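You operate a simulated robot arm through the tools that you are given. There is no shell and no other tool. Be economical: measure what you need, move in short steps, check, and stop when the job is done.

You run a simulated two-armed robot. Do the job below in one go: nothing can be reset, and whatever is moved stays where it is left.

## Task
Close the brown carton and tape the middle of its seam.
Fine: use the brown tape, wet on the yellow sponge; flaps shut before taping; put the roll back, leave the green one. A coat counts when it lies all over at full strength: go over it till it gets no stronger.

The check looks at the end state, three seconds after you hand in, the way a careful person would. Anything else that was tipped, shoved, dropped, spilled or broken makes it a failure.

## Robot
Two 7-joint arms with fingered hands on one trunk, on a base that drives. Base frame: it is fixed to the floor where the robot stands at the start and does not move with it; the origin is under the middle of the robot, x ahead of it, y to its left, z up. Lengths are in mm, angles in rad, forces in N, time in s.
The left shoulder is at the start at [60, 166, 977], the right one opposite. With the tool pointing down near the work surface each hand reaches from about 360 to 860 mm from the robot's upright axis, wherever it stands, measured 20 degrees to its own side. Places, roughly: brown carton [700, -200, 900]; flap with the blue tab [600, -400, 1100]; flap with the red tab [600, 0, 1100]; yellow sponge [700, -500, 800]. Payload 5 kg a hand.
The TCP of each hand is the grasp point between the finger pads, 32 mm short of the fingertips. In the tool frame z runs along the fingers and y along their closing line. Largest opening 160 mm; the body of the gripper starts 89 mm behind the TCP. The gripper is a hand of 3 fingers: y runs from the thumb to the fingers, the wrist lies at [0, 0, -267] in the tool frame.
Orientation is that of the tool frame in the base frame, as [roll, pitch, yaw] about the fixed x, y, z axes, in that order (R = Rz(yaw) Ry(pitch) Rx(roll)). With the fingers straight down and closing along the base's y, the tool's x points along the base's -x, its y along +y and its z along -z.

## Interface
- The arms move only by the tool apply_moves. It takes "left_motion", "right_motion" or both (then of equal length, played together; a hand with none holds still); each is a list of rows, each a list of 6 numbers: the shift along the tool's x, y, z in mm, then the turn, a rotation vector about the tool's x, y, z in rad. In form: [[x, y, z, wx, wy, wz], ...]. A call has 1 to 20 rows; each row shifts and turns the commanded pose from where the row before left it, along the tool's axes as they then stand. A row lasts 0.2 s, in which the tool goes at most 50 mm and 0.15 rad; a call with a longer step from one row to the next is refused whole. Where a pose cannot be reached the arm comes as near as it can. A force on the tool above 70 N (or 10 N above the force at the start of the call, whichever is more), or a blocked arm, ends the call early, and 0.2 s more pass. In this call time passes only in rows, and 0.2 s behind the last. It gives the time, the measured TCP pose, the force on the tool (base axes), the opening and the grip force at its end, in the units of the frame above (readings bear some noise), with the torque about the TCP (base axes, N m) and any sound that the robot's microphone picked up, and new pictures: "pictures" is both (left out), scene, wrist or none (wrist: the cameras of the hands that moved).
- Cameras (640 x 400 px; columns grow to the right, rows downward): "scene" is now at [45.3, -42, 1635.9]; the picture's right is [-0.49, -0.87, -0.00], its down [-0.50, 0.28, -0.82] and it looks along [0.71, -0.41, -0.57] (base axes); focal length 262 px, centre (320, 200). "left" rides on the left gripper at [-65, -4, -116] in its tool frame; the picture's right is [0.06, -1.00, 0.00], its down [0.87, 0.05, -0.49] and it looks along [0.49, 0.03, 0.87] (tool axes); focal length 261 px, centre (320, 200). "right" rides on the right gripper at [65, -4, -116] in its tool frame; the picture's right is [0.06, 1.00, 0.00], its down [-0.87, 0.05, -0.49] and it looks along [-0.49, 0.03, 0.87] (tool axes); focal length 261 px, centre (320, 200). There is no depth. A picture from a camera that has moved, and an enlarged one, comes with that camera's place and axes in the base frame and with its lens.
- lift_body(by): slides the trunk up (or, below 0, down) by that many mm; the arms and the scene camera ride with it, the base frame stays. It gives what a move gives, with no picture.
- roll_base(legs): drives the robot by 1 to 6 legs, each [ahead, turn to the left] in mm and rad, along the robot's own axes; the way and the turn of a leg run together, so that a leg with both is an arc; at most 1500 mm and 3.142 rad a leg. The arms and the cameras ride along, it lands a little off, and it stops where it bumps. It gives what a move gives, and a new picture of the scene camera.
- finger_targets(finger1, finger2, thumb_bend, hand): sets how far each is bent, from 0 (flat) to 1 (curled in); at 0.3 the hand is open as for a grip, at 0.7 the pads meet at the TCP. One left out holds its place. A second passes; each finger stops where it meets its share of the squeeze, and holds until it gets a number again. It is the only way to open and close the hand. It gives what a move gives, with no picture; readings hold the bend of each and the force on the fingers (four entries, about 0 where the hand has none), thumb and palm.
- turn_head(pan, tilt): turns the head with the scene camera to pan (to the left, within 1.501 rad either way) and tilt (down, from -0.506 to 1.204), counted from straight ahead of the robot. It gives what a move gives, and a new picture of the scene camera.
- close_up(camera, box): a new picture of the part [left, top, right, bottom] of that camera's present view, enlarged. The clock stands still meanwhile.
- hand_in(): hands the job in; it is judged then, once.

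Go step by step. Nothing tells you exact positions but the pictures and the camera data: compare them with the known pose of the tool, close in by small moves and look again before you grip or let go. The budget is 120 turns and 260 pictures, counting those below and the enlarged ones. Unless the task says otherwise, let go and move clear before handing in, and close with one line.

The tools are called as a command line: name --argument value ..., lists and objects as JSON in quotes. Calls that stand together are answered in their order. apply_moves: Moves the arms, as the interface text tells. Its arguments: {"type":"object","properties":{"left_motion":{"type":"array","items":{"type":"array","items":{"type":"number"}}},"right_motion":{"type":"array","items":{"type":"array","items":{"type":"number"}}},"pictures":{"type":"string","enum":["both","scene","wrist","none"]}},"required":[]} The other tools are called the same way: lift_body (by) slides the trunk up or down; finger_targets (finger1, finger2, thumb_bend, hand) moves the fingers one by one; roll_base (legs) drives the base; turn_head (pan, tilt) turns the head that bears the scene camera; close_up (camera, box) takes an enlarged picture of a part of a camera's view; hand_in () hands the job in.

At the start:

```text
time_s: 0.0
left_ee_pos: [443.0, -80.4, 1356.4]
left_ee_rot: [-3.141, -0.001, 3.141]
left_wrist_force: [0.5, -0.5, 0.1]
left_ft_torque: [-0.01, 0.04, 0.01]
left_width: 160.0
left_finger_force: 0.1
left_shape: jaw
left_bend: [0.3, 0.3, 0.3]
left_finger forces: [0.0, 0.0, 0.0, 0.0, 0.0, 0.0]
right_ee_pos: [352.3, -397.9, 1375.1]
right_ee_rot: [3.141, -0.001, -3.142]
right_wrist_force: [-0.7, -0.2, 0.3]
right_ft_torque: [0.0, -0.02, 0.02]
right_width: 159.8
right_finger_force: 0.0
right_shape: jaw
right_bend: [0.3, 0.3, 0.3]
right_finger forces: [0.0, 0.1, 0.0, 0.1, 0.0, 0.0]
trunk travel left (down, up): [-525.0, 65.0]
robot x, y, heading: [-1.0, -3.3, 0.0]
head pan, tilt: [-0.517, 0.606]
```

scene: 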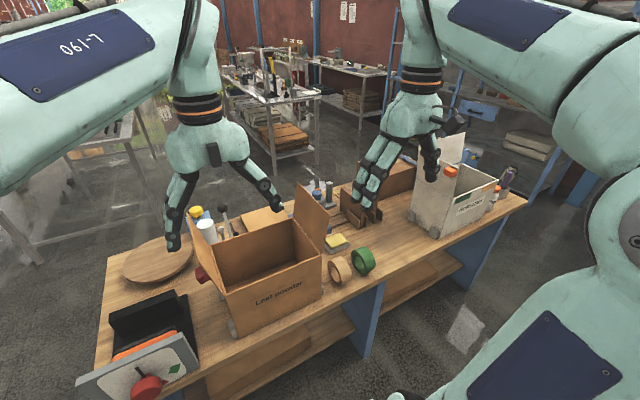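
right: 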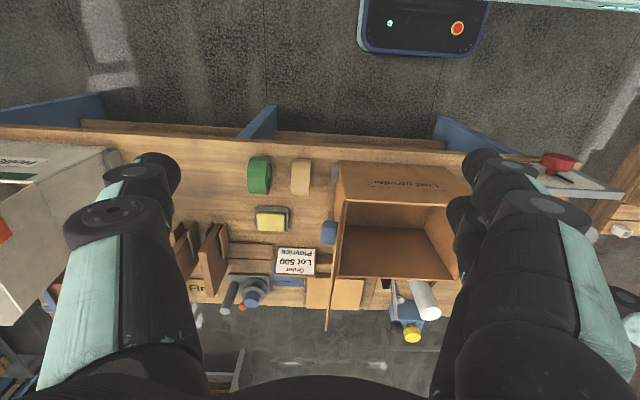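
left: 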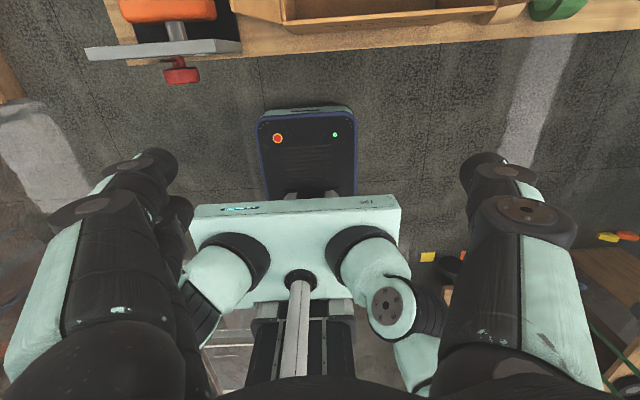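

I see the open brown carton on the bench, with brown and green tape rolls and a yellow sponge to its right. I'll enlarge the views to find the flaps, tabs, rolls and sponge.

close_up --camera "scene" --box '[180, 160, 400, 340]'

close_up --camera "right" --box '[160, 120, 500, 350]'

```text
2.22 times, centred on (290, 250) of scene
camera zoom: at [45.3, -42.0, 1635.9], right [-0.49, -0.87, 0.0], down [-0.5, 0.28, -0.82], along [0.71, -0.41, -0.57], focal length 582 px, centre (387, 89)
```

zoom: 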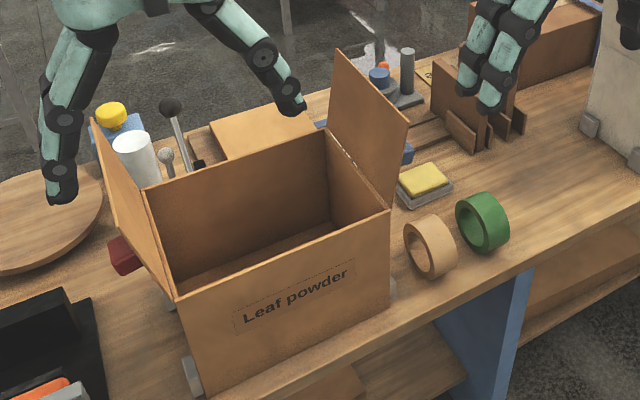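

```text
1.74 times, centred on (330, 235) of right
camera zoom: at [288.3, -401.6, 1491.1], right [-0.06, 1.0, 0.0], down [0.87, 0.05, 0.49], along [0.49, 0.03, -0.87], focal length 453 px, centre (303, 139)
```

zoom: 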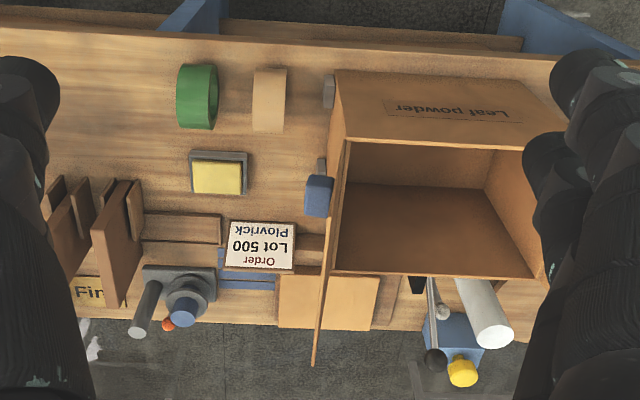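

The bench top is at about z 790 with its front edge near x 512. The carton spans about x 554–773 and y -335 to -100, and its rim is near z 1023. The brown roll stands near [594,-440] and the sponge sits at about [760,-535]. The sponge is out of reach, so I'll drive ahead a little and then look again.

roll_base --legs '[[120, 0]]'

turn_head --pan -0.5 --tilt 0.85

```text
time_s: 1.2
left_ee_pos: [566.3, -81.5, 1354.6]
left_ee_rot: [3.141, -0.002, -3.141]
left_wrist_force: [1.0, 0.3, 0.1]
left_ft_torque: [0.01, 0.07, 0.0]
left_width: 160.0
left_finger_force: 0.2
left_shape: jaw
left_bend: [0.3, 0.3, 0.3]
left_finger forces: [0.0, 0.0, 0.1, 0.0, 0.0, 0.1]
right_ee_pos: [476.6, -397.5, 1374.5]
right_ee_rot: [-3.14, -0.003, 3.14]
right_wrist_force: [0.7, 0.2, -1.3]
right_ft_torque: [0.0, 0.07, 0.0]
right_width: 159.9
right_finger_force: 0.0
right_shape: jaw
right_bend: [0.3, 0.3, 0.3]
right_finger forces: [0.0, 0.0, 0.0, 0.1, 0.0, 0.0]
trunk travel left (down, up): [-525.0, 65.0]
robot x, y, heading: [117.3, 1.8, 0.0]
head pan, tilt: [-0.517, 0.606]
camera scene: at [168.4, -42.0, 1635.8], right [-0.49, -0.87, 0.0], down [-0.5, 0.28, -0.82], along [0.71, -0.41, -0.57], focal length 262 px, centre (320, 200)
```

scene: 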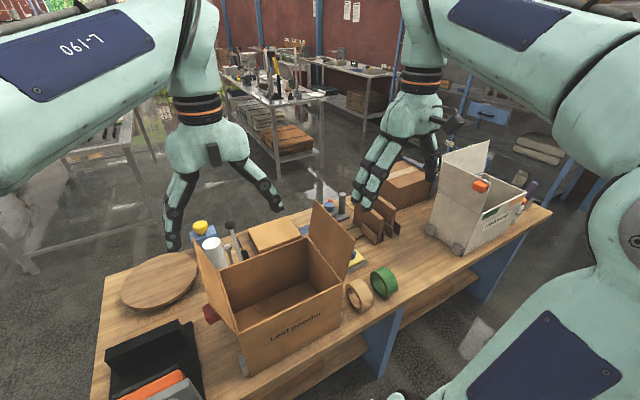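

```text
time_s: 2.0
left_ee_pos: [562.5, -81.5, 1355.4]
left_ee_rot: [3.141, 0.0, -3.141]
left_wrist_force: [-0.4, 0.5, -0.2]
left_ft_torque: [-0.02, 0.01, -0.05]
left_width: 160.0
left_finger_force: 0.0
left_shape: jaw
left_bend: [0.3, 0.3, 0.3]
left_finger forces: [0.1, 0.1, 0.0, 0.1, 0.0, 0.0]
right_ee_pos: [473.0, -398.1, 1375.7]
right_ee_rot: [3.141, 0.0, -3.141]
right_wrist_force: [-0.1, 1.1, -0.2]
right_ft_torque: [0.0, 0.0, -0.03]
right_width: 160.0
right_finger_force: 0.0
right_shape: jaw
right_bend: [0.3, 0.3, 0.3]
right_finger forces: [0.0, 0.0, 0.0, 0.1, 0.0, 0.1]
trunk travel left (down, up): [-525.0, 65.0]
robot x, y, heading: [121.8, 2.0, 0.003]
head pan, tilt: [-0.499, 0.85]
camera scene: at [157.9, -35.8, 1615.6], right [-0.48, -0.88, 0.0], down [-0.66, 0.36, -0.66], along [0.58, -0.32, -0.75], focal length 262 px, centre (320, 200)
```

scene: 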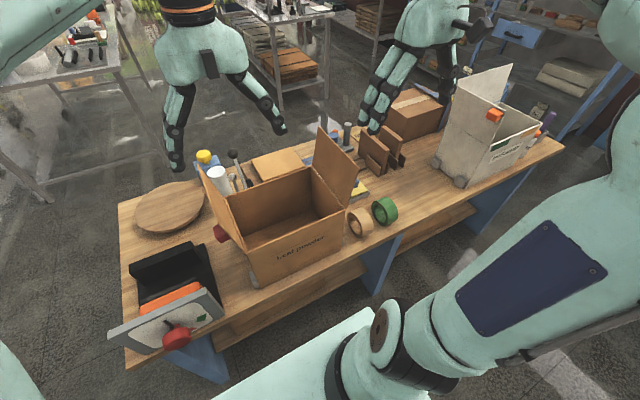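

The base moved ahead fine. I'll get enlarged views for careful measuring of the flaps.

close_up --camera "scene" --box '[190, 120, 410, 290]'

close_up --camera "right" --box '[180, 40, 500, 260]'

close_up --camera "left" --box '[60, 0, 640, 200]'

```text
2.35 times, centred on (300, 205) of scene
camera zoom: at [157.9, -35.8, 1615.6], right [-0.48, -0.88, 0.0], down [-0.66, 0.36, -0.66], along [0.58, -0.32, -0.75], focal length 617 px, centre (367, 188)
```

zoom: 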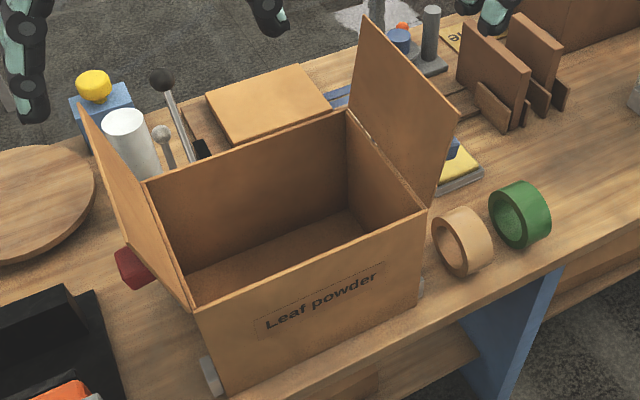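

```text
1.82 times, centred on (340, 150) of right
camera zoom: at [409.0, -401.6, 1491.0], right [-0.06, 1.0, 0.0], down [0.87, 0.05, 0.49], along [0.49, 0.03, -0.87], focal length 474 px, centre (284, 291)
```

zoom: 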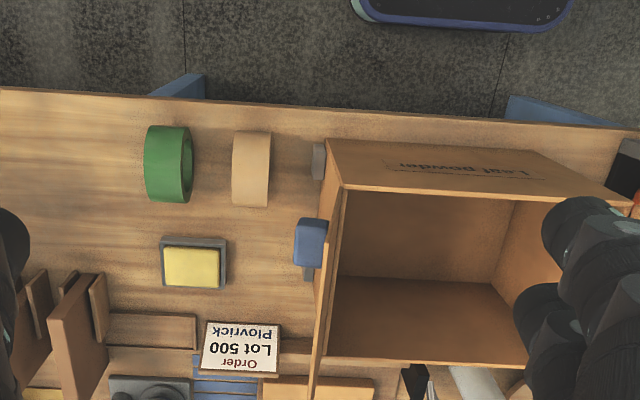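

```text
1.10 times, centred on (350, 100) of left
camera zoom: at [628.6, -84.0, 1470.2], right [-0.06, -1.0, 0.0], down [-0.87, 0.05, 0.49], along [-0.49, 0.03, -0.87], focal length 288 px, centre (287, 310)
```

zoom: 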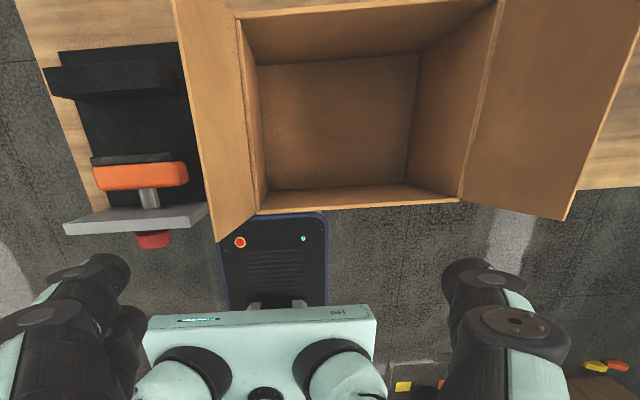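

Measured: the rim is at z≈1030, with x 549–757 and y -335 to -36, so the seam will run at y≈-186. Both flaps are about 148 long and lean slightly outward. I'll close both hands into fists and move them to the outer side of each flap.

finger_targets --hand "right" --finger1 0.7 --finger2 0.7 --thumb_bend 0.7

finger_targets --hand "left" --finger1 0.7 --finger2 0.7 --thumb_bend 0.7

apply_moves --right_motion '[[-40, -15, 0, 0, 0, 0], [-40, -15, 0, 0, 0, 0], [-40, -15, 0, 0, 0, 0], [-40, -20, 0, 0, 0, 0], [-19, 0, 40, 0, 0, 0], [0, 0, 45, 0, 0, 0], [0, 0, 45, 0, 0, 0], [0, 0, 45, 0, 0, 0], [0, 0, 45, 0, 0, 0]]' --left_motion '[[-20, 40, 0, 0, 0, 0], [-20, 40, 0, 0, 0, 0], [-20, 40, 0, 0, 0, 0], [-20, 40, 0, 0, 0, 0], [-10, 10, 0, 0, 0, 0], [0, 0, 0, 0, 0, 0], [0, 0, 0, 0, 0, 0], [0, 0, 0, 0, 0, 0], [0, 0, 0, 0, 0, 0]]'

```text
time_s: 3.0
left_ee_pos: [564.2, -80.1, 1354.0]
left_ee_rot: [-3.14, 0.0, -3.141]
left_wrist_force: [0.3, 0.4, 0.4]
left_ft_torque: [0.0, -0.03, 0.0]
left_width: 160.1
left_finger_force: 0.1
left_shape: jaw
left_bend: [0.3, 0.3, 0.3]
left_finger forces: [0.0, 0.1, 0.0, 0.0, 0.0, 0.0]
right_ee_pos: [474.0, -397.2, 1376.2]
right_ee_rot: [3.142, 0.001, 3.141]
right_wrist_force: [0.1, 0.3, -0.2]
right_ft_torque: [-0.01, 0.0, 0.03]
right_width: 12.6
right_finger_force: 0.0
right_shape: fingers
right_bend: [0.7, 0.7, 0.7]
right_finger forces: [0.0, 0.0, 0.1, 0.1, 0.0, 0.0]
trunk travel left (down, up): [-525.0, 65.0]
robot x, y, heading: [120.4, 1.0, 0.0]
head pan, tilt: [-0.499, 0.85]
```

```text
time_s: 4.0
left_ee_pos: [564.0, -81.4, 1354.7]
left_ee_rot: [3.141, 0.0, -3.141]
left_wrist_force: [-0.4, 0.8, -0.9]
left_ft_torque: [0.03, -0.01, -0.06]
left_width: 12.8
left_finger_force: 0.0
left_shape: fingers
left_bend: [0.7, 0.7, 0.7]
left_finger forces: [0.0, 0.1, 0.0, 0.0, 0.0, 0.1]
right_ee_pos: [474.2, -397.5, 1376.0]
right_ee_rot: [3.141, -0.001, -3.141]
right_wrist_force: [-0.1, 1.2, -0.5]
right_ft_torque: [-0.01, -0.03, -0.01]
right_width: 12.7
right_finger_force: 0.0
right_shape: fingers
right_bend: [0.7, 0.7, 0.7]
right_finger forces: [0.1, 0.0, 0.0, 0.0, 0.0, 0.0]
trunk travel left (down, up): [-525.0, 65.0]
robot x, y, heading: [119.6, -1.3, 0.003]
head pan, tilt: [-0.499, 0.85]
```

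```text
time_s: 6.0
left_ee_pos: [654.4, 86.4, 1355.6]
left_ee_rot: [3.141, -0.002, -3.141]
left_wrist_force: [0.0, 0.0, 1.1]
left_ft_torque: [0.03, 0.01, 0.02]
left_width: 12.6
left_finger_force: 0.1
left_shape: fingers
left_bend: [0.7, 0.7, 0.7]
left_finger forces: [0.0, 0.1, 0.0, 0.1, 0.1, 0.0]
right_ee_pos: [653.6, -463.5, 1155.0]
right_ee_rot: [3.141, -0.002, -3.141]
right_wrist_force: [-0.2, 0.1, -0.4]
right_ft_torque: [0.02, 0.03, 0.0]
right_width: 12.7
right_finger_force: 0.1
right_shape: fingers
right_bend: [0.7, 0.7, 0.7]
right_finger forces: [0.0, 0.1, 0.0, 0.0, 0.1, 0.0]
trunk travel left (down, up): [-525.0, 65.0]
robot x, y, heading: [121.6, 0.7, -0.0]
head pan, tilt: [-0.499, 0.85]
camera scene: at [158.6, -36.2, 1615.6], right [-0.48, -0.88, 0.0], down [-0.66, 0.36, -0.66], along [0.58, -0.32, -0.75], focal length 262 px, centre (320, 200)
camera right: at [589.0, -467.0, 1270.3], right [-0.06, 1.0, 0.0], down [0.87, 0.05, 0.49], along [0.49, 0.03, -0.87], focal length 261 px, centre (320, 200)
camera left: at [718.9, 84.7, 1469.7], right [-0.06, -1.0, 0.0], down [-0.87, 0.05, 0.49], along [-0.49, 0.03, -0.87], focal length 261 px, centre (320, 200)
```

scene: 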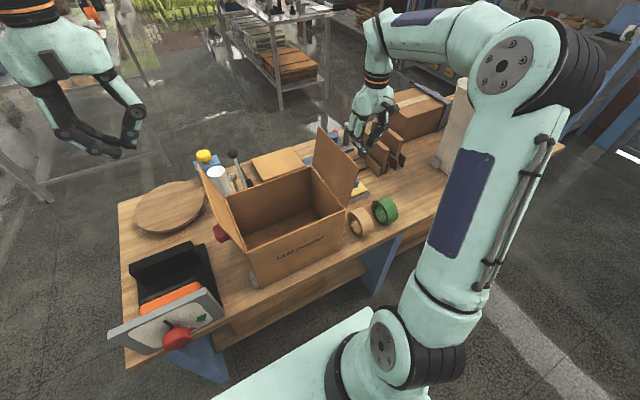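
right: 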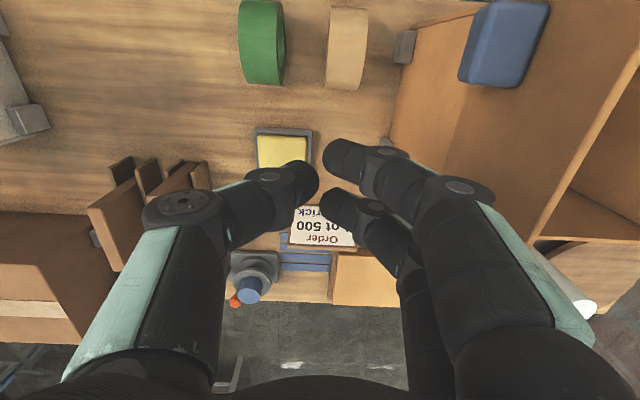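
left: 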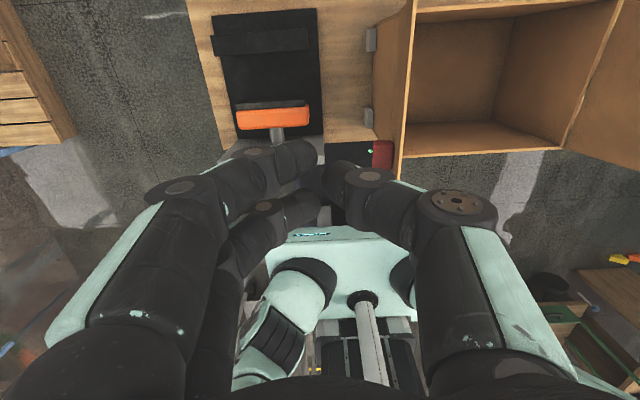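

The right fist is just outside the blue-tab flap. I'll push it inward gently and look.

apply_moves --right_motion '[[0, 30, 10, 0, 0, 0], [0, 30, 5, 0, 0, 0], [0, 30, 0, 0, 0, 0], [0, 30, 0, 0, 0, 0], [0, 30, 10, 0, 0, 0]]' --pictures "scene"

```text
time_s: 7.2
left_ee_pos: [653.5, 88.6, 1354.2]
left_ee_rot: [-3.14, -0.001, -3.14]
left_wrist_force: [-0.6, 1.3, 1.0]
left_ft_torque: [-0.06, 0.04, 0.01]
left_width: 12.3
left_finger_force: 0.2
left_shape: fingers
left_bend: [0.7, 0.7, 0.7]
left_finger forces: [0.1, 0.0, 0.0, 0.0, 0.0, 0.1]
right_ee_pos: [651.5, -311.6, 1131.5]
right_ee_rot: [-3.141, 0.001, -3.141]
right_wrist_force: [-0.2, 0.1, -0.1]
right_ft_torque: [-0.01, 0.01, 0.02]
right_width: 12.4
right_finger_force: 0.1
right_shape: fingers
right_bend: [0.7, 0.7, 0.7]
right_finger forces: [0.1, 0.0, 0.1, 0.0, 0.0, 0.1]
trunk travel left (down, up): [-525.0, 65.0]
robot x, y, heading: [117.6, 2.2, -0.002]
head pan, tilt: [-0.499, 0.85]
camera scene: at [158.3, -35.1, 1615.6], right [-0.48, -0.88, 0.0], down [-0.66, 0.36, -0.66], along [0.58, -0.32, -0.75], focal length 262 px, centre (320, 200)
```

scene: 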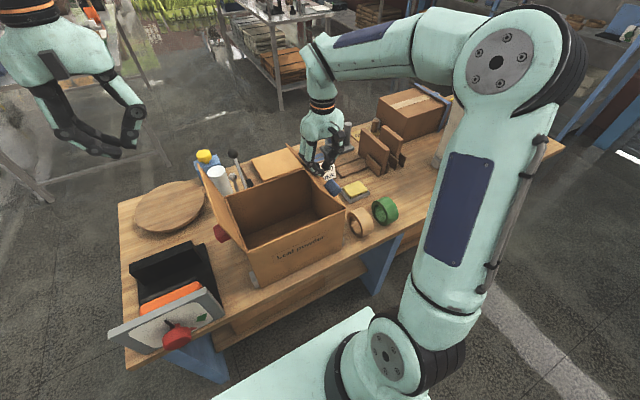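

close_up --camera "scene" --box '[200, 100, 400, 280]'

close_up --camera "right" --box '[0, 0, 640, 400]'

```text
2.22 times, centred on (300, 190) of scene
camera zoom: at [158.3, -35.1, 1615.6], right [-0.48, -0.88, 0.0], down [-0.66, 0.36, -0.66], along [0.58, -0.32, -0.75], focal length 582 px, centre (364, 222)
```

zoom: 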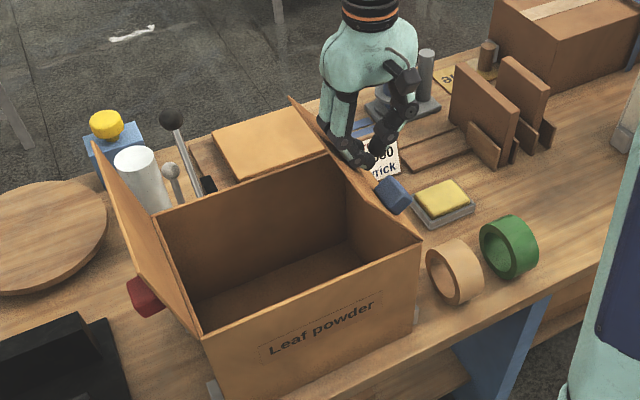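

```text
1.00 times, centred on (320, 200) of right (not enlarged: the box is as wide or as high as the picture)
camera zoom: at [588.2, -316.0, 1246.3], right [-0.06, 1.0, 0.0], down [0.87, 0.05, 0.49], along [0.49, 0.03, -0.87], focal length 261 px, centre (320, 200)
```

zoom: 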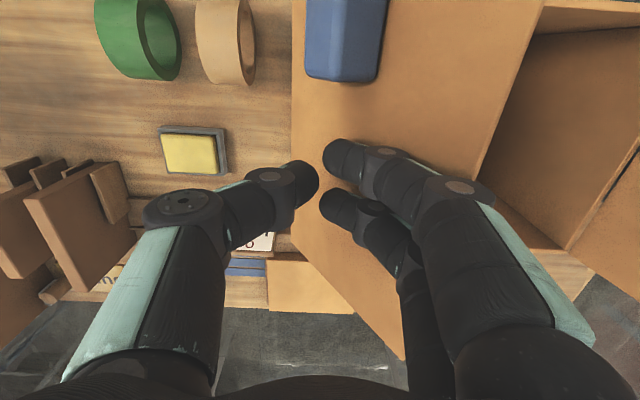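

The flap follows. Now I'll push on and down along the arc.

apply_moves --right_motion '[[0, 25, 0, 0, 0, 0], [0, 20, 8, 0, 0, 0], [0, 15, 12, 0, 0, 0], [0, 10, 14, 0, 0, 0], [0, 8, 14, 0, 0, 0], [0, 0, 12, 0, 0, 0]]' --pictures "both"

```text
time_s: 8.6
left_ee_pos: [653.9, 86.5, 1355.5]
left_ee_rot: [3.14, 0.0, 3.139]
left_wrist_force: [0.4, -0.5, 0.2]
left_ft_torque: [0.02, -0.02, 0.03]
left_width: 12.6
left_finger_force: 0.0
left_shape: fingers
left_bend: [0.7, 0.7, 0.7]
left_finger forces: [0.1, 0.1, 0.1, 0.0, 0.0, 0.0]
right_ee_pos: [652.7, -234.7, 1071.1]
right_ee_rot: [-3.141, 0.0, -3.14]
right_wrist_force: [0.7, 0.3, -0.5]
right_ft_torque: [0.02, -0.03, 0.01]
right_width: 12.3
right_finger_force: 0.1
right_shape: fingers
right_bend: [0.7, 0.7, 0.7]
right_finger forces: [0.1, 0.1, 0.0, 0.0, 0.0, 0.0]
trunk travel left (down, up): [-525.0, 65.0]
robot x, y, heading: [119.3, 0.4, 0.004]
head pan, tilt: [-0.499, 0.85]
camera scene: at [158.1, -35.9, 1615.6], right [-0.48, -0.88, 0.0], down [-0.66, 0.36, -0.66], along [0.58, -0.32, -0.75], focal length 262 px, centre (320, 200)
camera right: at [588.2, -238.3, 1186.2], right [-0.06, 1.0, 0.0], down [0.87, 0.05, 0.49], along [0.49, 0.03, -0.87], focal length 261 px, centre (320, 200)
```

scene: 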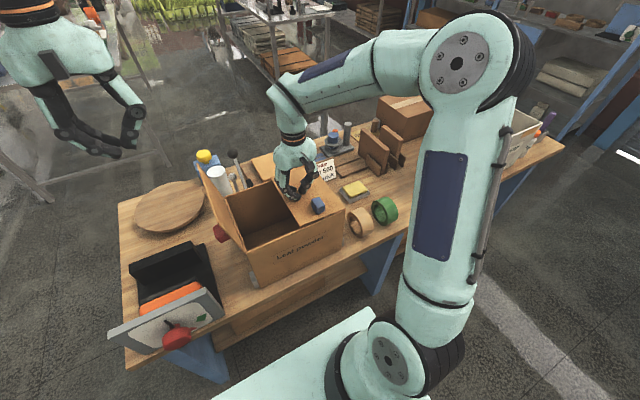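
right: 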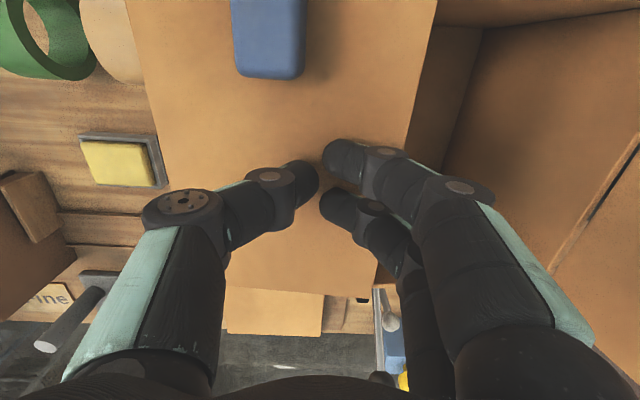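

The flap is nearly shut. I'll press it the last bit, then raise the hand to see whether it stays.

apply_moves --right_motion '[[0, 0, 5, 0, 0, 0], [0, 0, 4, 0, 0, 0], [0, 0, 3, 0, 0, 0]]' --pictures "none"

close_up --camera "scene" --box '[200, 100, 400, 280]'

apply_moves --right_motion '[[0, 0, -20, 0, 0, 0], [0, 0, -40, 0, 0, 0], [0, 0, -45, 0, 0, 0], [0, -40, -25, 0, 0, 0], [0, -50, 0, 0, 0, 0]]' --pictures "none"

close_up --camera "scene" --box '[200, 100, 400, 280]'

```text
time_s: 9.4
left_ee_pos: [650.5, 88.0, 1356.3]
left_ee_rot: [-3.141, 0.002, 3.14]
left_wrist_force: [-0.2, -1.0, 0.7]
left_ft_torque: [0.02, -0.03, 0.03]
left_width: 12.6
left_finger_force: 0.0
left_shape: fingers
left_bend: [0.7, 0.7, 0.7]
left_finger forces: [0.0, 0.1, 0.0, 0.1, 0.0, 0.0]
right_ee_pos: [651.5, -233.4, 1062.1]
right_ee_rot: [-3.141, 0.008, -3.141]
right_wrist_force: [-0.5, -3.7, 30.2]
right_ft_torque: [-0.37, 0.13, 0.0]
right_width: 11.9
right_finger_force: 14.7
right_shape: fingers
right_bend: [0.7, 0.7, 0.7]
right_finger forces: [4.9, 2.9, 0.1, 0.1, 22.6, 0.1]
trunk travel left (down, up): [-525.0, 65.0]
robot x, y, heading: [120.1, -1.4, 0.006]
head pan, tilt: [-0.499, 0.85]
```

```text
2.22 times, centred on (300, 190) of scene
camera zoom: at [155.9, -35.3, 1616.2], right [-0.48, -0.88, 0.0], down [-0.66, 0.36, -0.66], along [0.58, -0.32, -0.75], focal length 582 px, centre (364, 222)
```

zoom: 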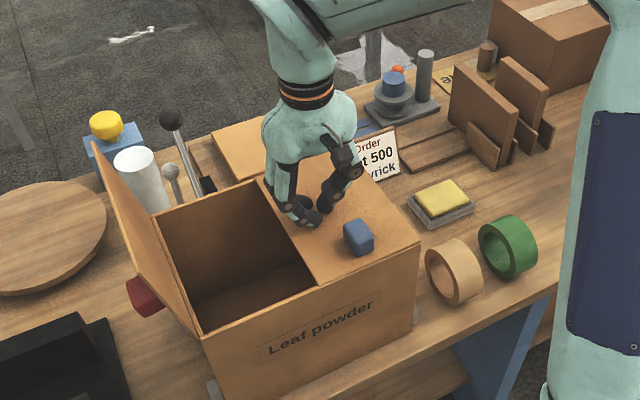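

```text
time_s: 10.6
left_ee_pos: [654.5, 87.9, 1355.7]
left_ee_rot: [-3.142, 0.001, 3.139]
left_wrist_force: [-0.1, -0.8, 0.7]
left_ft_torque: [0.03, 0.03, 0.01]
left_width: 12.5
left_finger_force: 0.1
left_shape: fingers
left_bend: [0.7, 0.7, 0.7]
left_finger forces: [0.0, 0.0, 0.0, 0.0, 0.1, 0.0]
right_ee_pos: [652.3, -328.9, 1189.0]
right_ee_rot: [3.14, 0.0, 3.141]
right_wrist_force: [-0.4, 0.4, -0.6]
right_ft_torque: [0.02, 0.04, 0.0]
right_width: 12.2
right_finger_force: 0.2
right_shape: fingers
right_bend: [0.7, 0.7, 0.7]
right_finger forces: [0.1, 0.0, 0.0, 0.0, 0.1, 0.0]
trunk travel left (down, up): [-525.0, 65.0]
robot x, y, heading: [120.0, 0.6, 0.005]
head pan, tilt: [-0.499, 0.85]
```

```text
2.22 times, centred on (300, 190) of scene
camera zoom: at [158.0, -36.7, 1615.5], right [-0.48, -0.88, 0.0], down [-0.66, 0.36, -0.66], along [0.58, -0.32, -0.75], focal length 582 px, centre (364, 222)
```

zoom: 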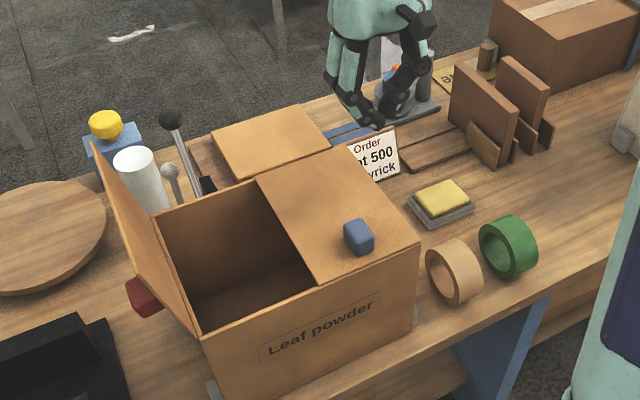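

The blue flap stays shut. I'll close the red flap the same way with the left hand, with the right hand staying clear.

apply_moves --left_motion '[[0, 0, 40, 0, 0, 0], [0, 0, 40, 0, 0, 0], [0, 0, 40, 0, 0, 0], [0, 0, 40, 0, 0, 0], [0, 0, 40, 0, 0, 0], [0, -30, 10, 0, 0, 0], [0, -30, 5, 0, 0, 0], [0, -30, 0, 0, 0, 0], [0, -30, 0, 0, 0, 0], [0, -30, 10, 0, 0, 0]]' --right_motion '[[0, -40, -40, 0, 0, 0], [0, -40, -40, 0, 0, 0], [0, -20, 0, 0, 0, 0], [0, 0, 0, 0, 0, 0], [0, 0, 0, 0, 0, 0], [0, 0, 0, 0, 0, 0], [0, 0, 0, 0, 0, 0], [0, 0, 0, 0, 0, 0], [0, 0, 0, 0, 0, 0], [0, 0, 0, 0, 0, 0]]' --pictures "scene"

close_up --camera "left" --box '[0, 0, 640, 400]'

```text
refused: row 1 steps farther than a row can; nothing moved
```

```text
1.00 times, centred on (320, 200) of left (not enlarged: the box is as wide or as high as the picture)
camera zoom: at [718.4, 84.0, 1469.9], right [-0.06, -1.0, 0.0], down [-0.87, 0.05, 0.49], along [-0.49, 0.03, -0.87], focal length 261 px, centre (320, 200)
```

zoom: 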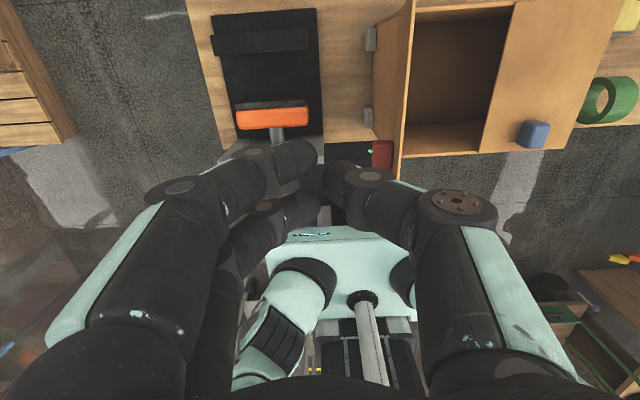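

One row was too long, so I'll repeat with shorter steps.

apply_moves --left_motion '[[0, 0, 40, 0, 0, 0], [0, 0, 40, 0, 0, 0], [0, 0, 40, 0, 0, 0], [0, 0, 40, 0, 0, 0], [0, 0, 40, 0, 0, 0], [0, -30, 10, 0, 0, 0], [0, -30, 5, 0, 0, 0], [0, -30, 0, 0, 0, 0], [0, -30, 0, 0, 0, 0], [0, -30, 10, 0, 0, 0]]' --right_motion '[[0, -30, -30, 0, 0, 0], [0, -30, -30, 0, 0, 0], [0, -30, 0, 0, 0, 0], [0, 0, 0, 0, 0, 0], [0, 0, 0, 0, 0, 0], [0, 0, 0, 0, 0, 0], [0, 0, 0, 0, 0, 0], [0, 0, 0, 0, 0, 0], [0, 0, 0, 0, 0, 0], [0, 0, 0, 0, 0, 0]]' --pictures "scene"

close_up --camera "left" --box '[0, 0, 640, 400]'

```text
time_s: 12.8
left_ee_pos: [653.1, -62.6, 1128.5]
left_ee_rot: [3.141, 0.001, -3.141]
left_wrist_force: [1.2, -0.5, -0.6]
left_ft_torque: [0.01, -0.01, 0.02]
left_width: 12.5
left_finger_force: 0.0
left_shape: fingers
left_bend: [0.7, 0.7, 0.7]
left_finger forces: [0.1, 0.0, 0.0, 0.0, 0.1, 0.0]
right_ee_pos: [652.2, -416.0, 1247.1]
right_ee_rot: [3.139, 0.001, 3.141]
right_wrist_force: [-0.1, 0.4, -0.3]
right_ft_torque: [0.0, 0.01, -0.02]
right_width: 12.3
right_finger_force: 0.0
right_shape: fingers
right_bend: [0.7, 0.7, 0.7]
right_finger forces: [0.0, 0.0, 0.0, 0.0, 0.0, 0.0]
trunk travel left (down, up): [-525.0, 65.0]
robot x, y, heading: [124.8, 0.2, 0.002]
head pan, tilt: [-0.499, 0.85]
camera scene: at [158.2, -36.9, 1615.5], right [-0.48, -0.88, 0.0], down [-0.66, 0.36, -0.66], along [0.58, -0.32, -0.75], focal length 262 px, centre (320, 200)
```

scene: 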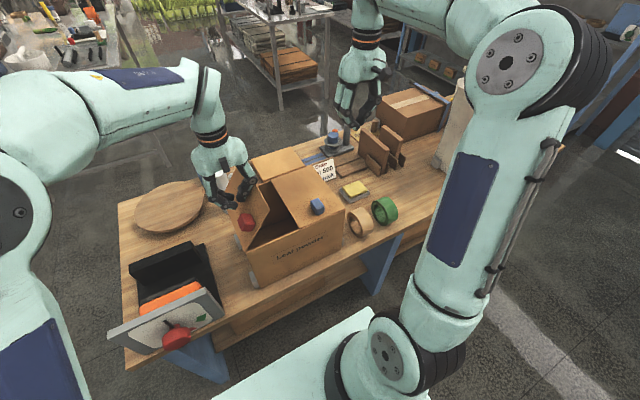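

```text
1.00 times, centred on (320, 200) of left (not enlarged: the box is as wide or as high as the picture)
camera zoom: at [718.3, -65.3, 1244.8], right [-0.06, -1.0, 0.0], down [-0.87, 0.05, 0.49], along [-0.49, 0.03, -0.87], focal length 261 px, centre (320, 200)
```

zoom: 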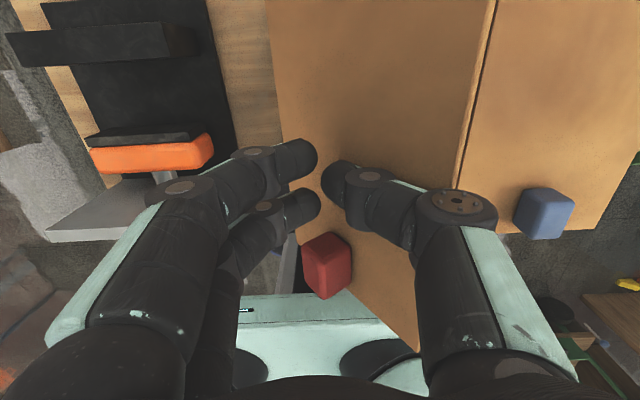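

apply_moves --left_motion '[[0, -25, 0, 0, 0, 0], [0, -20, 8, 0, 0, 0], [0, -15, 12, 0, 0, 0], [0, -10, 14, 0, 0, 0], [0, -8, 14, 0, 0, 0], [0, 0, 12, 0, 0, 0], [0, 0, 4, 0, 0, 0], [0, 0, 4, 0, 0, 0], [0, 0, 2, 0, 0, 0]]' --pictures "scene"

apply_moves --left_motion '[[0, 0, -20, 0, 0, 0], [0, 0, -40, 0, 0, 0], [0, 0, -40, 0, 0, 0], [0, 30, -30, 0, 0, 0], [0, 40, -20, 0, 0, 0], [0, 40, -20, 0, 0, 0], [0, 40, -20, 0, 0, 0]]' --pictures "none"

close_up --camera "scene" --box '[200, 100, 400, 280]'

```text
time_s: 14.8
left_ee_pos: [652.4, -140.1, 1062.8]
left_ee_rot: [-3.136, 0.001, -3.141]
left_wrist_force: [-2.1, 1.2, 18.3]
left_ft_torque: [0.04, 0.15, -0.01]
left_width: 12.1
left_finger_force: 9.3
left_shape: fingers
left_bend: [0.7, 0.7, 0.7]
left_finger forces: [4.5, 5.3, 0.0, 0.0, 9.1, 0.0]
right_ee_pos: [651.2, -415.4, 1250.3]
right_ee_rot: [3.14, 0.0, 3.141]
right_wrist_force: [0.0, -0.5, -0.3]
right_ft_torque: [-0.01, -0.03, 0.0]
right_width: 12.3
right_finger_force: 0.1
right_shape: fingers
right_bend: [0.7, 0.7, 0.7]
right_finger forces: [0.0, 0.1, 0.0, 0.0, 0.1, 0.0]
trunk travel left (down, up): [-525.0, 65.0]
robot x, y, heading: [124.0, 1.7, -0.003]
head pan, tilt: [-0.499, 0.85]
camera scene: at [156.5, -35.4, 1616.0], right [-0.48, -0.88, 0.0], down [-0.66, 0.36, -0.66], along [0.58, -0.32, -0.75], focal length 262 px, centre (320, 200)
```

scene: 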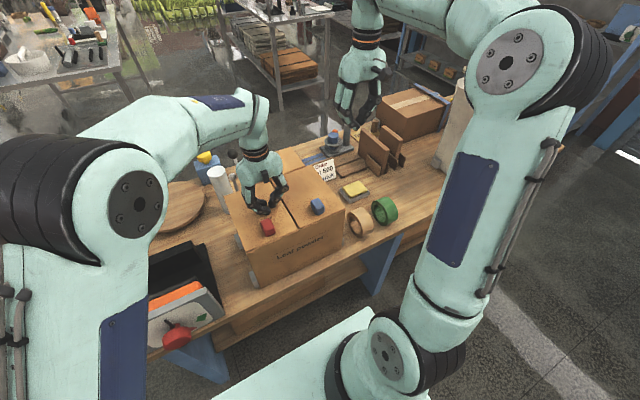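

```text
time_s: 16.4
left_ee_pos: [652.1, 11.8, 1248.5]
left_ee_rot: [-3.141, 0.0, -3.139]
left_wrist_force: [-0.2, -0.3, -0.6]
left_ft_torque: [-0.03, 0.0, 0.0]
left_width: 12.4
left_finger_force: 0.0
left_shape: fingers
left_bend: [0.7, 0.7, 0.7]
left_finger forces: [0.0, 0.1, 0.0, 0.0, 0.1, 0.0]
right_ee_pos: [653.0, -413.1, 1249.9]
right_ee_rot: [3.142, 0.001, -3.14]
right_wrist_force: [-0.4, 0.6, -0.2]
right_ft_torque: [-0.04, -0.03, 0.03]
right_width: 12.3
right_finger_force: 0.2
right_shape: fingers
right_bend: [0.7, 0.7, 0.7]
right_finger forces: [0.0, 0.0, 0.0, 0.0, 0.0, 0.0]
trunk travel left (down, up): [-525.0, 65.0]
robot x, y, heading: [120.0, 1.5, 0.005]
head pan, tilt: [-0.499, 0.85]
```

```text
2.22 times, centred on (300, 190) of scene
camera zoom: at [157.8, -34.5, 1615.6], right [-0.48, -0.88, 0.0], down [-0.66, 0.36, -0.66], along [0.58, -0.32, -0.75], focal length 582 px, centre (364, 222)
```

zoom: 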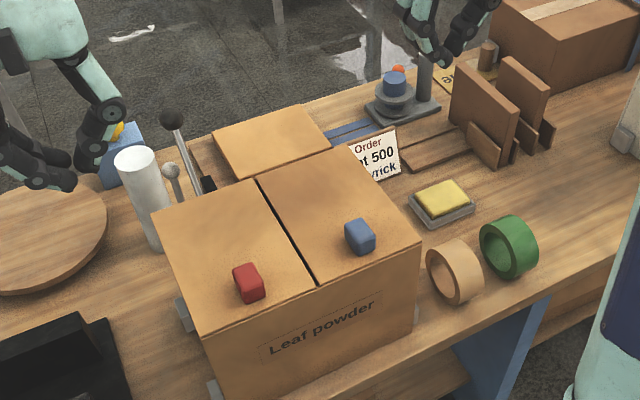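

Both flaps stay shut, with a seam along x. The brown roll stands on its rim with its axis along y, close to the green one. I'll grip it across its diameter with the hand turned 90°, which keeps clear of the green roll and the carton.

finger_targets --hand "right" --finger1 0.3 --finger2 0.3 --thumb_bend 0.3

apply_moves --right_motion '[[0, 0, 0, 0, 0, 0.1428], [0, 0, 0, 0, 0, 0.1428], [0, 0, 0, 0, 0, 0.1428], [0, 0, 0, 0, 0, 0.1428], [0, 0, 0, 0, 0, 0.1428], [0, 0, 0, 0, 0, 0.1428], [0, 0, 0, 0, 0, 0.1428], [0, 0, 0, 0, 0, 0.1428], [0, 0, 0, 0, 0, 0.1428], [0, 0, 0, 0, 0, 0.1428], [0, 0, 0, 0, 0, 0.1428], [-15, -30, 30, 0, 0, 0], [-15, -31, 30, 0, 0, 0], [0, 0, 45, 0, 0, 0], [0, 0, 45, 0, 0, 0]]' --pictures "both"

```text
time_s: 17.4
left_ee_pos: [654.0, 10.3, 1248.1]
left_ee_rot: [-3.141, 0.0, 3.141]
left_wrist_force: [-0.4, -0.3, -0.5]
left_ft_torque: [-0.02, 0.01, 0.01]
left_width: 11.9
left_finger_force: 0.1
left_shape: fingers
left_bend: [0.7, 0.7, 0.7]
left_finger forces: [0.0, 0.1, 0.0, 0.0, 0.0, 0.0]
right_ee_pos: [652.5, -415.1, 1249.2]
right_ee_rot: [-3.141, -0.001, 3.141]
right_wrist_force: [0.0, 0.3, 0.4]
right_ft_torque: [-0.03, 0.01, 0.0]
right_width: 167.5
right_finger_force: 0.1
right_shape: fingers
right_bend: [0.3, 0.3, 0.3]
right_finger forces: [0.0, 0.0, 0.0, 0.1, 0.0, 0.1]
trunk travel left (down, up): [-525.0, 65.0]
robot x, y, heading: [119.1, -0.3, -0.001]
head pan, tilt: [-0.499, 0.85]
```

```text
time_s: 20.6
left_ee_pos: [654.1, 11.2, 1249.3]
left_ee_rot: [-3.141, -0.001, -3.141]
left_wrist_force: [-0.4, -0.5, 0.2]
left_ft_torque: [0.02, 0.02, -0.01]
left_width: 12.1
left_finger_force: 0.0
left_shape: fingers
left_bend: [0.7, 0.7, 0.7]
left_finger forces: [0.0, 0.0, 0.1, 0.1, 0.0, 0.0]
right_ee_pos: [592.3, -445.4, 1098.1]
right_ee_rot: [-3.14, 0.001, 1.571]
right_wrist_force: [0.0, -0.5, 0.5]
right_ft_torque: [0.02, -0.01, -0.01]
right_width: 167.9
right_finger_force: 0.0
right_shape: fingers
right_bend: [0.3, 0.3, 0.3]
right_finger forces: [0.0, 0.0, 0.0, 0.0, 0.0, 0.0]
trunk travel left (down, up): [-525.0, 65.0]
robot x, y, heading: [119.0, -0.1, -0.002]
head pan, tilt: [-0.499, 0.85]
camera scene: at [158.3, -36.1, 1615.6], right [-0.48, -0.88, 0.0], down [-0.66, 0.36, -0.66], along [0.58, -0.32, -0.75], focal length 262 px, centre (320, 200)
camera right: at [589.0, -379.8, 1214.0], right [1.0, 0.06, 0.0], down [0.05, -0.87, 0.49], along [0.03, -0.49, -0.87], focal length 261 px, centre (320, 200)
```

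scene: 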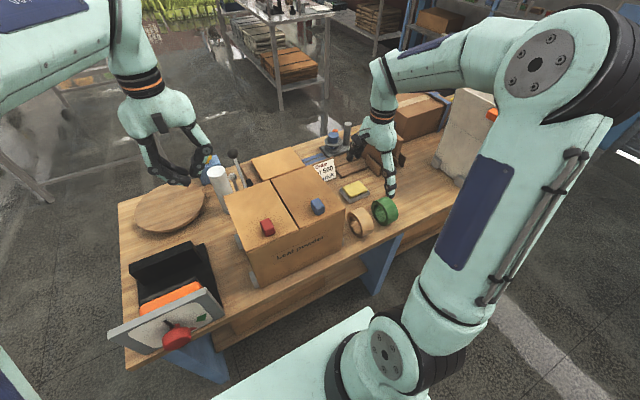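
right: 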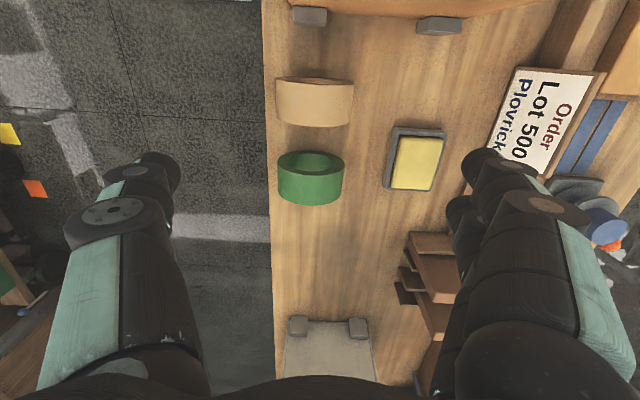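

From the wrist view the brown roll centre is at about [586,-434], its diameter is about 105 and its width about 50. I'll centre on it and descend partway.

apply_moves --right_motion '[[11, -6, 30, 0, 0, 0], [0, 0, 45, 0, 0, 0], [0, 0, 45, 0, 0, 0], [0, 0, 30, 0, 0, 0], [0, 0, 25, 0, 0, 0]]' --pictures "wrist"

close_up --camera "scene" --box '[300, 140, 460, 260]'

```text
time_s: 21.8
left_ee_pos: [653.3, 10.8, 1248.0]
left_ee_rot: [-3.141, -0.001, -3.141]
left_wrist_force: [0.1, 0.7, 0.7]
left_ft_torque: [0.01, 0.0, 0.02]
left_width: 12.0
left_finger_force: 0.0
left_shape: fingers
left_bend: [0.7, 0.7, 0.7]
left_finger forces: [0.0, 0.0, 0.0, 0.1, 0.0, 0.1]
right_ee_pos: [585.8, -435.1, 922.0]
right_ee_rot: [-3.141, -0.002, 1.571]
right_wrist_force: [0.1, 0.8, 0.8]
right_ft_torque: [0.01, 0.05, 0.01]
right_width: 167.9
right_finger_force: 0.0
right_shape: fingers
right_bend: [0.3, 0.3, 0.3]
right_finger forces: [0.1, 0.0, 0.1, 0.1, 0.1, 0.0]
trunk travel left (down, up): [-525.0, 65.0]
robot x, y, heading: [119.9, -0.2, 0.001]
head pan, tilt: [-0.499, 0.85]
camera right: at [582.4, -368.4, 1038.6], right [1.0, 0.06, 0.0], down [0.05, -0.87, 0.49], along [0.03, -0.49, -0.87], focal length 261 px, centre (320, 200)
```

right: 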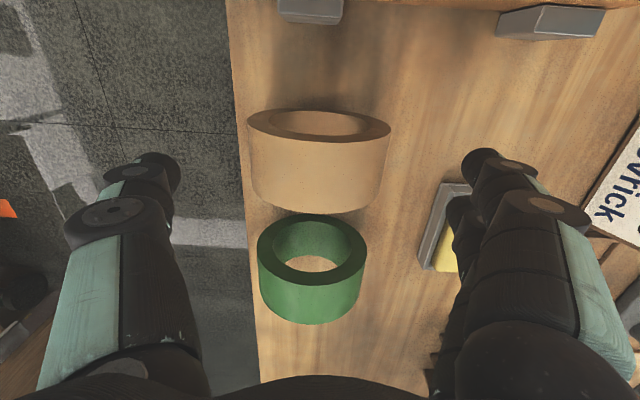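

```text
3.33 times, centred on (380, 200) of scene
camera zoom: at [158.5, -36.0, 1615.6], right [-0.48, -0.88, 0.0], down [-0.66, 0.36, -0.66], along [0.58, -0.32, -0.75], focal length 874 px, centre (120, 200)
```

zoom: 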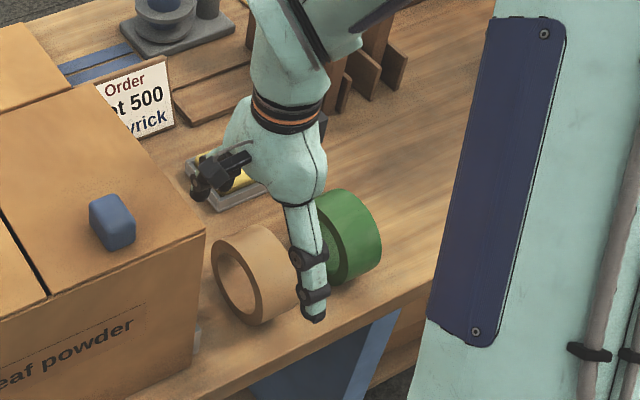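

The roll is well centred between the fingers. Descending to grip height.

apply_moves --right_motion '[[0, 0, 25, 0, 0, 0], [0, 0, 20, 0, 0, 0], [0, 0, 15, 0, 0, 0], [0, 0, 10, 0, 0, 0], [0, 0, 8, 0, 0, 0]]' --pictures "wrist"

close_up --camera "scene" --box '[300, 140, 460, 260]'

```text
time_s: 23.0
left_ee_pos: [653.3, 11.0, 1249.5]
left_ee_rot: [-3.141, -0.001, -3.141]
left_wrist_force: [0.7, -0.5, -0.2]
left_ft_torque: [-0.01, -0.04, 0.04]
left_width: 12.3
left_finger_force: 0.1
left_shape: fingers
left_bend: [0.7, 0.7, 0.7]
left_finger forces: [0.0, 0.0, 0.0, 0.1, 0.0, 0.0]
right_ee_pos: [586.4, -433.9, 844.7]
right_ee_rot: [-3.141, 0.001, 1.57]
right_wrist_force: [0.3, -0.3, 0.6]
right_ft_torque: [-0.02, -0.01, -0.05]
right_width: 167.9
right_finger_force: 0.2
right_shape: fingers
right_bend: [0.3, 0.3, 0.3]
right_finger forces: [0.0, 0.0, 0.0, 0.0, 0.0, 0.0]
trunk travel left (down, up): [-525.0, 65.0]
robot x, y, heading: [120.8, 0.6, 0.002]
head pan, tilt: [-0.499, 0.85]
camera right: at [582.4, -368.3, 960.8], right [1.0, 0.06, 0.0], down [0.05, -0.87, 0.49], along [0.03, -0.49, -0.87], focal length 261 px, centre (320, 200)
```

right: 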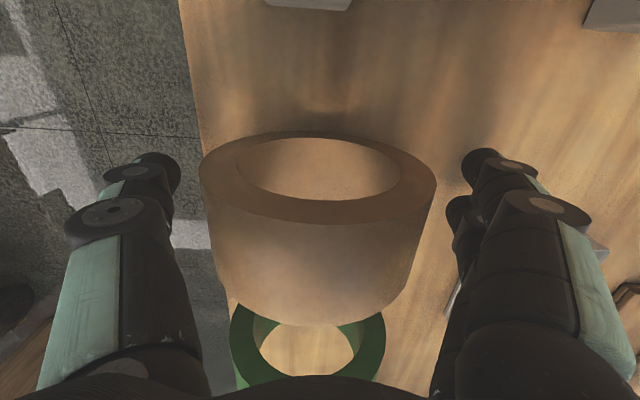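

```text
3.33 times, centred on (380, 200) of scene
camera zoom: at [158.2, -35.9, 1615.6], right [-0.48, -0.88, 0.0], down [-0.66, 0.36, -0.66], along [0.58, -0.32, -0.75], focal length 874 px, centre (120, 200)
```

zoom: 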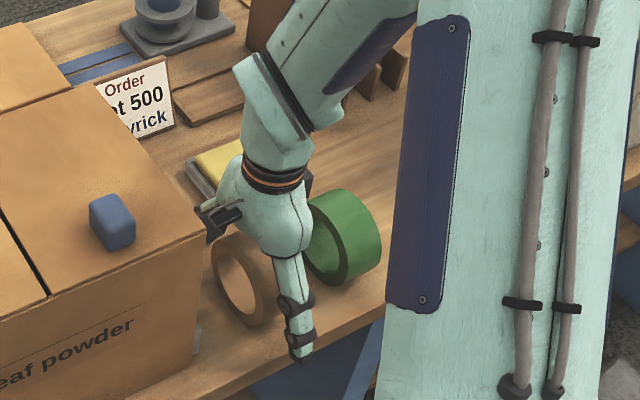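

The roll sits centred. I'll go a touch lower and close the fingers.

apply_moves --right_motion '[[0, -1, 5, 0, 0, 0]]' --pictures "none"

finger_targets --hand "right" --finger1 0.7 --finger2 0.7 --thumb_bend 0.7

close_up --camera "right" --box '[0, 0, 640, 400]'

```text
time_s: 23.4
left_ee_pos: [653.9, 11.9, 1250.0]
left_ee_rot: [-3.14, -0.001, -3.141]
left_wrist_force: [-1.0, -0.2, 0.2]
left_ft_torque: [-0.02, -0.01, 0.0]
left_width: 12.2
left_finger_force: 0.0
left_shape: fingers
left_bend: [0.7, 0.7, 0.7]
left_finger forces: [0.0, 0.0, 0.0, 0.1, 0.0, 0.0]
right_ee_pos: [585.8, -433.6, 839.9]
right_ee_rot: [-3.14, -0.002, 1.571]
right_wrist_force: [0.1, 0.4, 0.3]
right_ft_torque: [0.02, -0.01, 0.02]
right_width: 167.8
right_finger_force: 0.1
right_shape: fingers
right_bend: [0.3, 0.3, 0.3]
right_finger forces: [0.0, 0.0, 0.1, 0.0, 0.0, 0.0]
trunk travel left (down, up): [-525.0, 65.0]
robot x, y, heading: [123.1, 1.7, -0.001]
head pan, tilt: [-0.499, 0.85]
```

```text
time_s: 24.4
left_ee_pos: [654.4, 11.1, 1249.0]
left_ee_rot: [-3.139, 0.0, 3.141]
left_wrist_force: [-0.4, 0.0, -0.1]
left_ft_torque: [0.02, -0.01, 0.01]
left_width: 12.3
left_finger_force: 0.1
left_shape: fingers
left_bend: [0.7, 0.7, 0.7]
left_finger forces: [0.0, 0.0, 0.0, 0.1, 0.0, 0.1]
right_ee_pos: [585.2, -433.5, 839.8]
right_ee_rot: [3.14, 0.0, 1.57]
right_wrist_force: [-0.3, -0.5, -1.7]
right_ft_torque: [0.01, 0.01, -0.01]
right_width: 89.9
right_finger_force: 36.9
right_shape: fingers
right_bend: [0.64, 0.64, 0.63]
right_finger forces: [18.6, 18.6, 0.1, 0.0, 36.4, 0.0]
trunk travel left (down, up): [-525.0, 65.0]
robot x, y, heading: [121.1, -4.7, -0.002]
head pan, tilt: [-0.499, 0.85]
```

```text
1.00 times, centred on (320, 200) of right (not enlarged: the box is as wide or as high as the picture)
camera zoom: at [581.1, -368.5, 955.7], right [1.0, 0.06, 0.0], down [0.05, -0.87, 0.49], along [0.03, -0.49, -0.87], focal length 261 px, centre (320, 200)
```

zoom: 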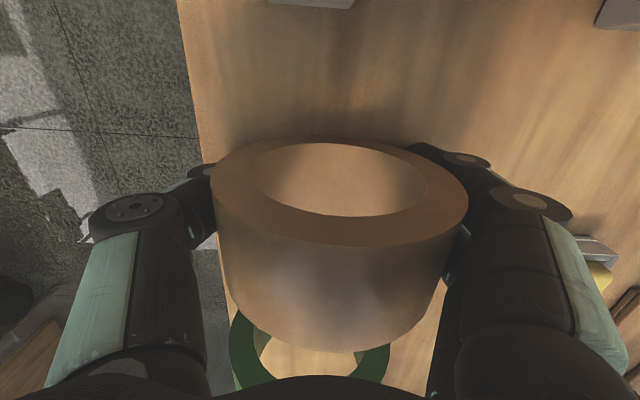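

Gripped with 37 N at a width of 90. I'll lift it straight up and check.

apply_moves --right_motion '[[0, 0, -15, 0, 0, 0], [0, 0, -25, 0, 0, 0], [0, 0, -30, 0, 0, 0], [0, 0, -30, 0, 0, 0]]' --pictures "both"

```text
time_s: 25.4
left_ee_pos: [653.3, 11.0, 1249.4]
left_ee_rot: [3.141, 0.001, -3.141]
left_wrist_force: [0.1, -0.7, 0.5]
left_ft_torque: [-0.03, 0.0, 0.03]
left_width: 12.3
left_finger_force: 0.0
left_shape: fingers
left_bend: [0.7, 0.7, 0.7]
left_finger forces: [0.1, 0.1, 0.0, 0.0, 0.1, 0.1]
right_ee_pos: [583.5, -433.5, 939.5]
right_ee_rot: [-3.141, 0.0, 1.571]
right_wrist_force: [0.0, -0.1, -0.9]
right_ft_torque: [-0.03, -0.04, 0.03]
right_width: 89.8
right_finger_force: 36.5
right_shape: fingers
right_bend: [0.64, 0.64, 0.63]
right_finger forces: [18.6, 18.7, 0.1, 0.1, 36.2, 0.1]
trunk travel left (down, up): [-525.0, 65.0]
robot x, y, heading: [123.5, -1.8, -0.002]
head pan, tilt: [-0.499, 0.85]
camera scene: at [157.5, -35.6, 1615.5], right [-0.48, -0.88, 0.0], down [-0.66, 0.36, -0.66], along [0.58, -0.32, -0.75], focal length 262 px, centre (320, 200)
camera right: at [580.3, -368.5, 1055.9], right [1.0, 0.06, 0.0], down [0.05, -0.87, 0.49], along [0.03, -0.49, -0.87], focal length 261 px, centre (320, 200)
```

scene: 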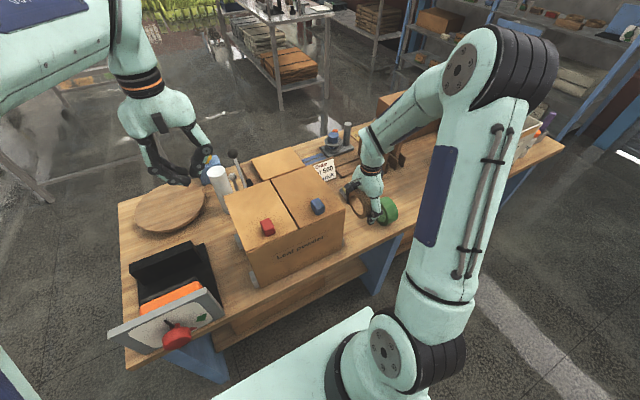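
right: 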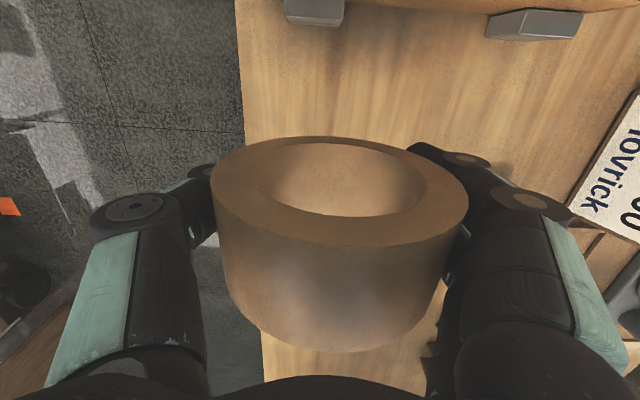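

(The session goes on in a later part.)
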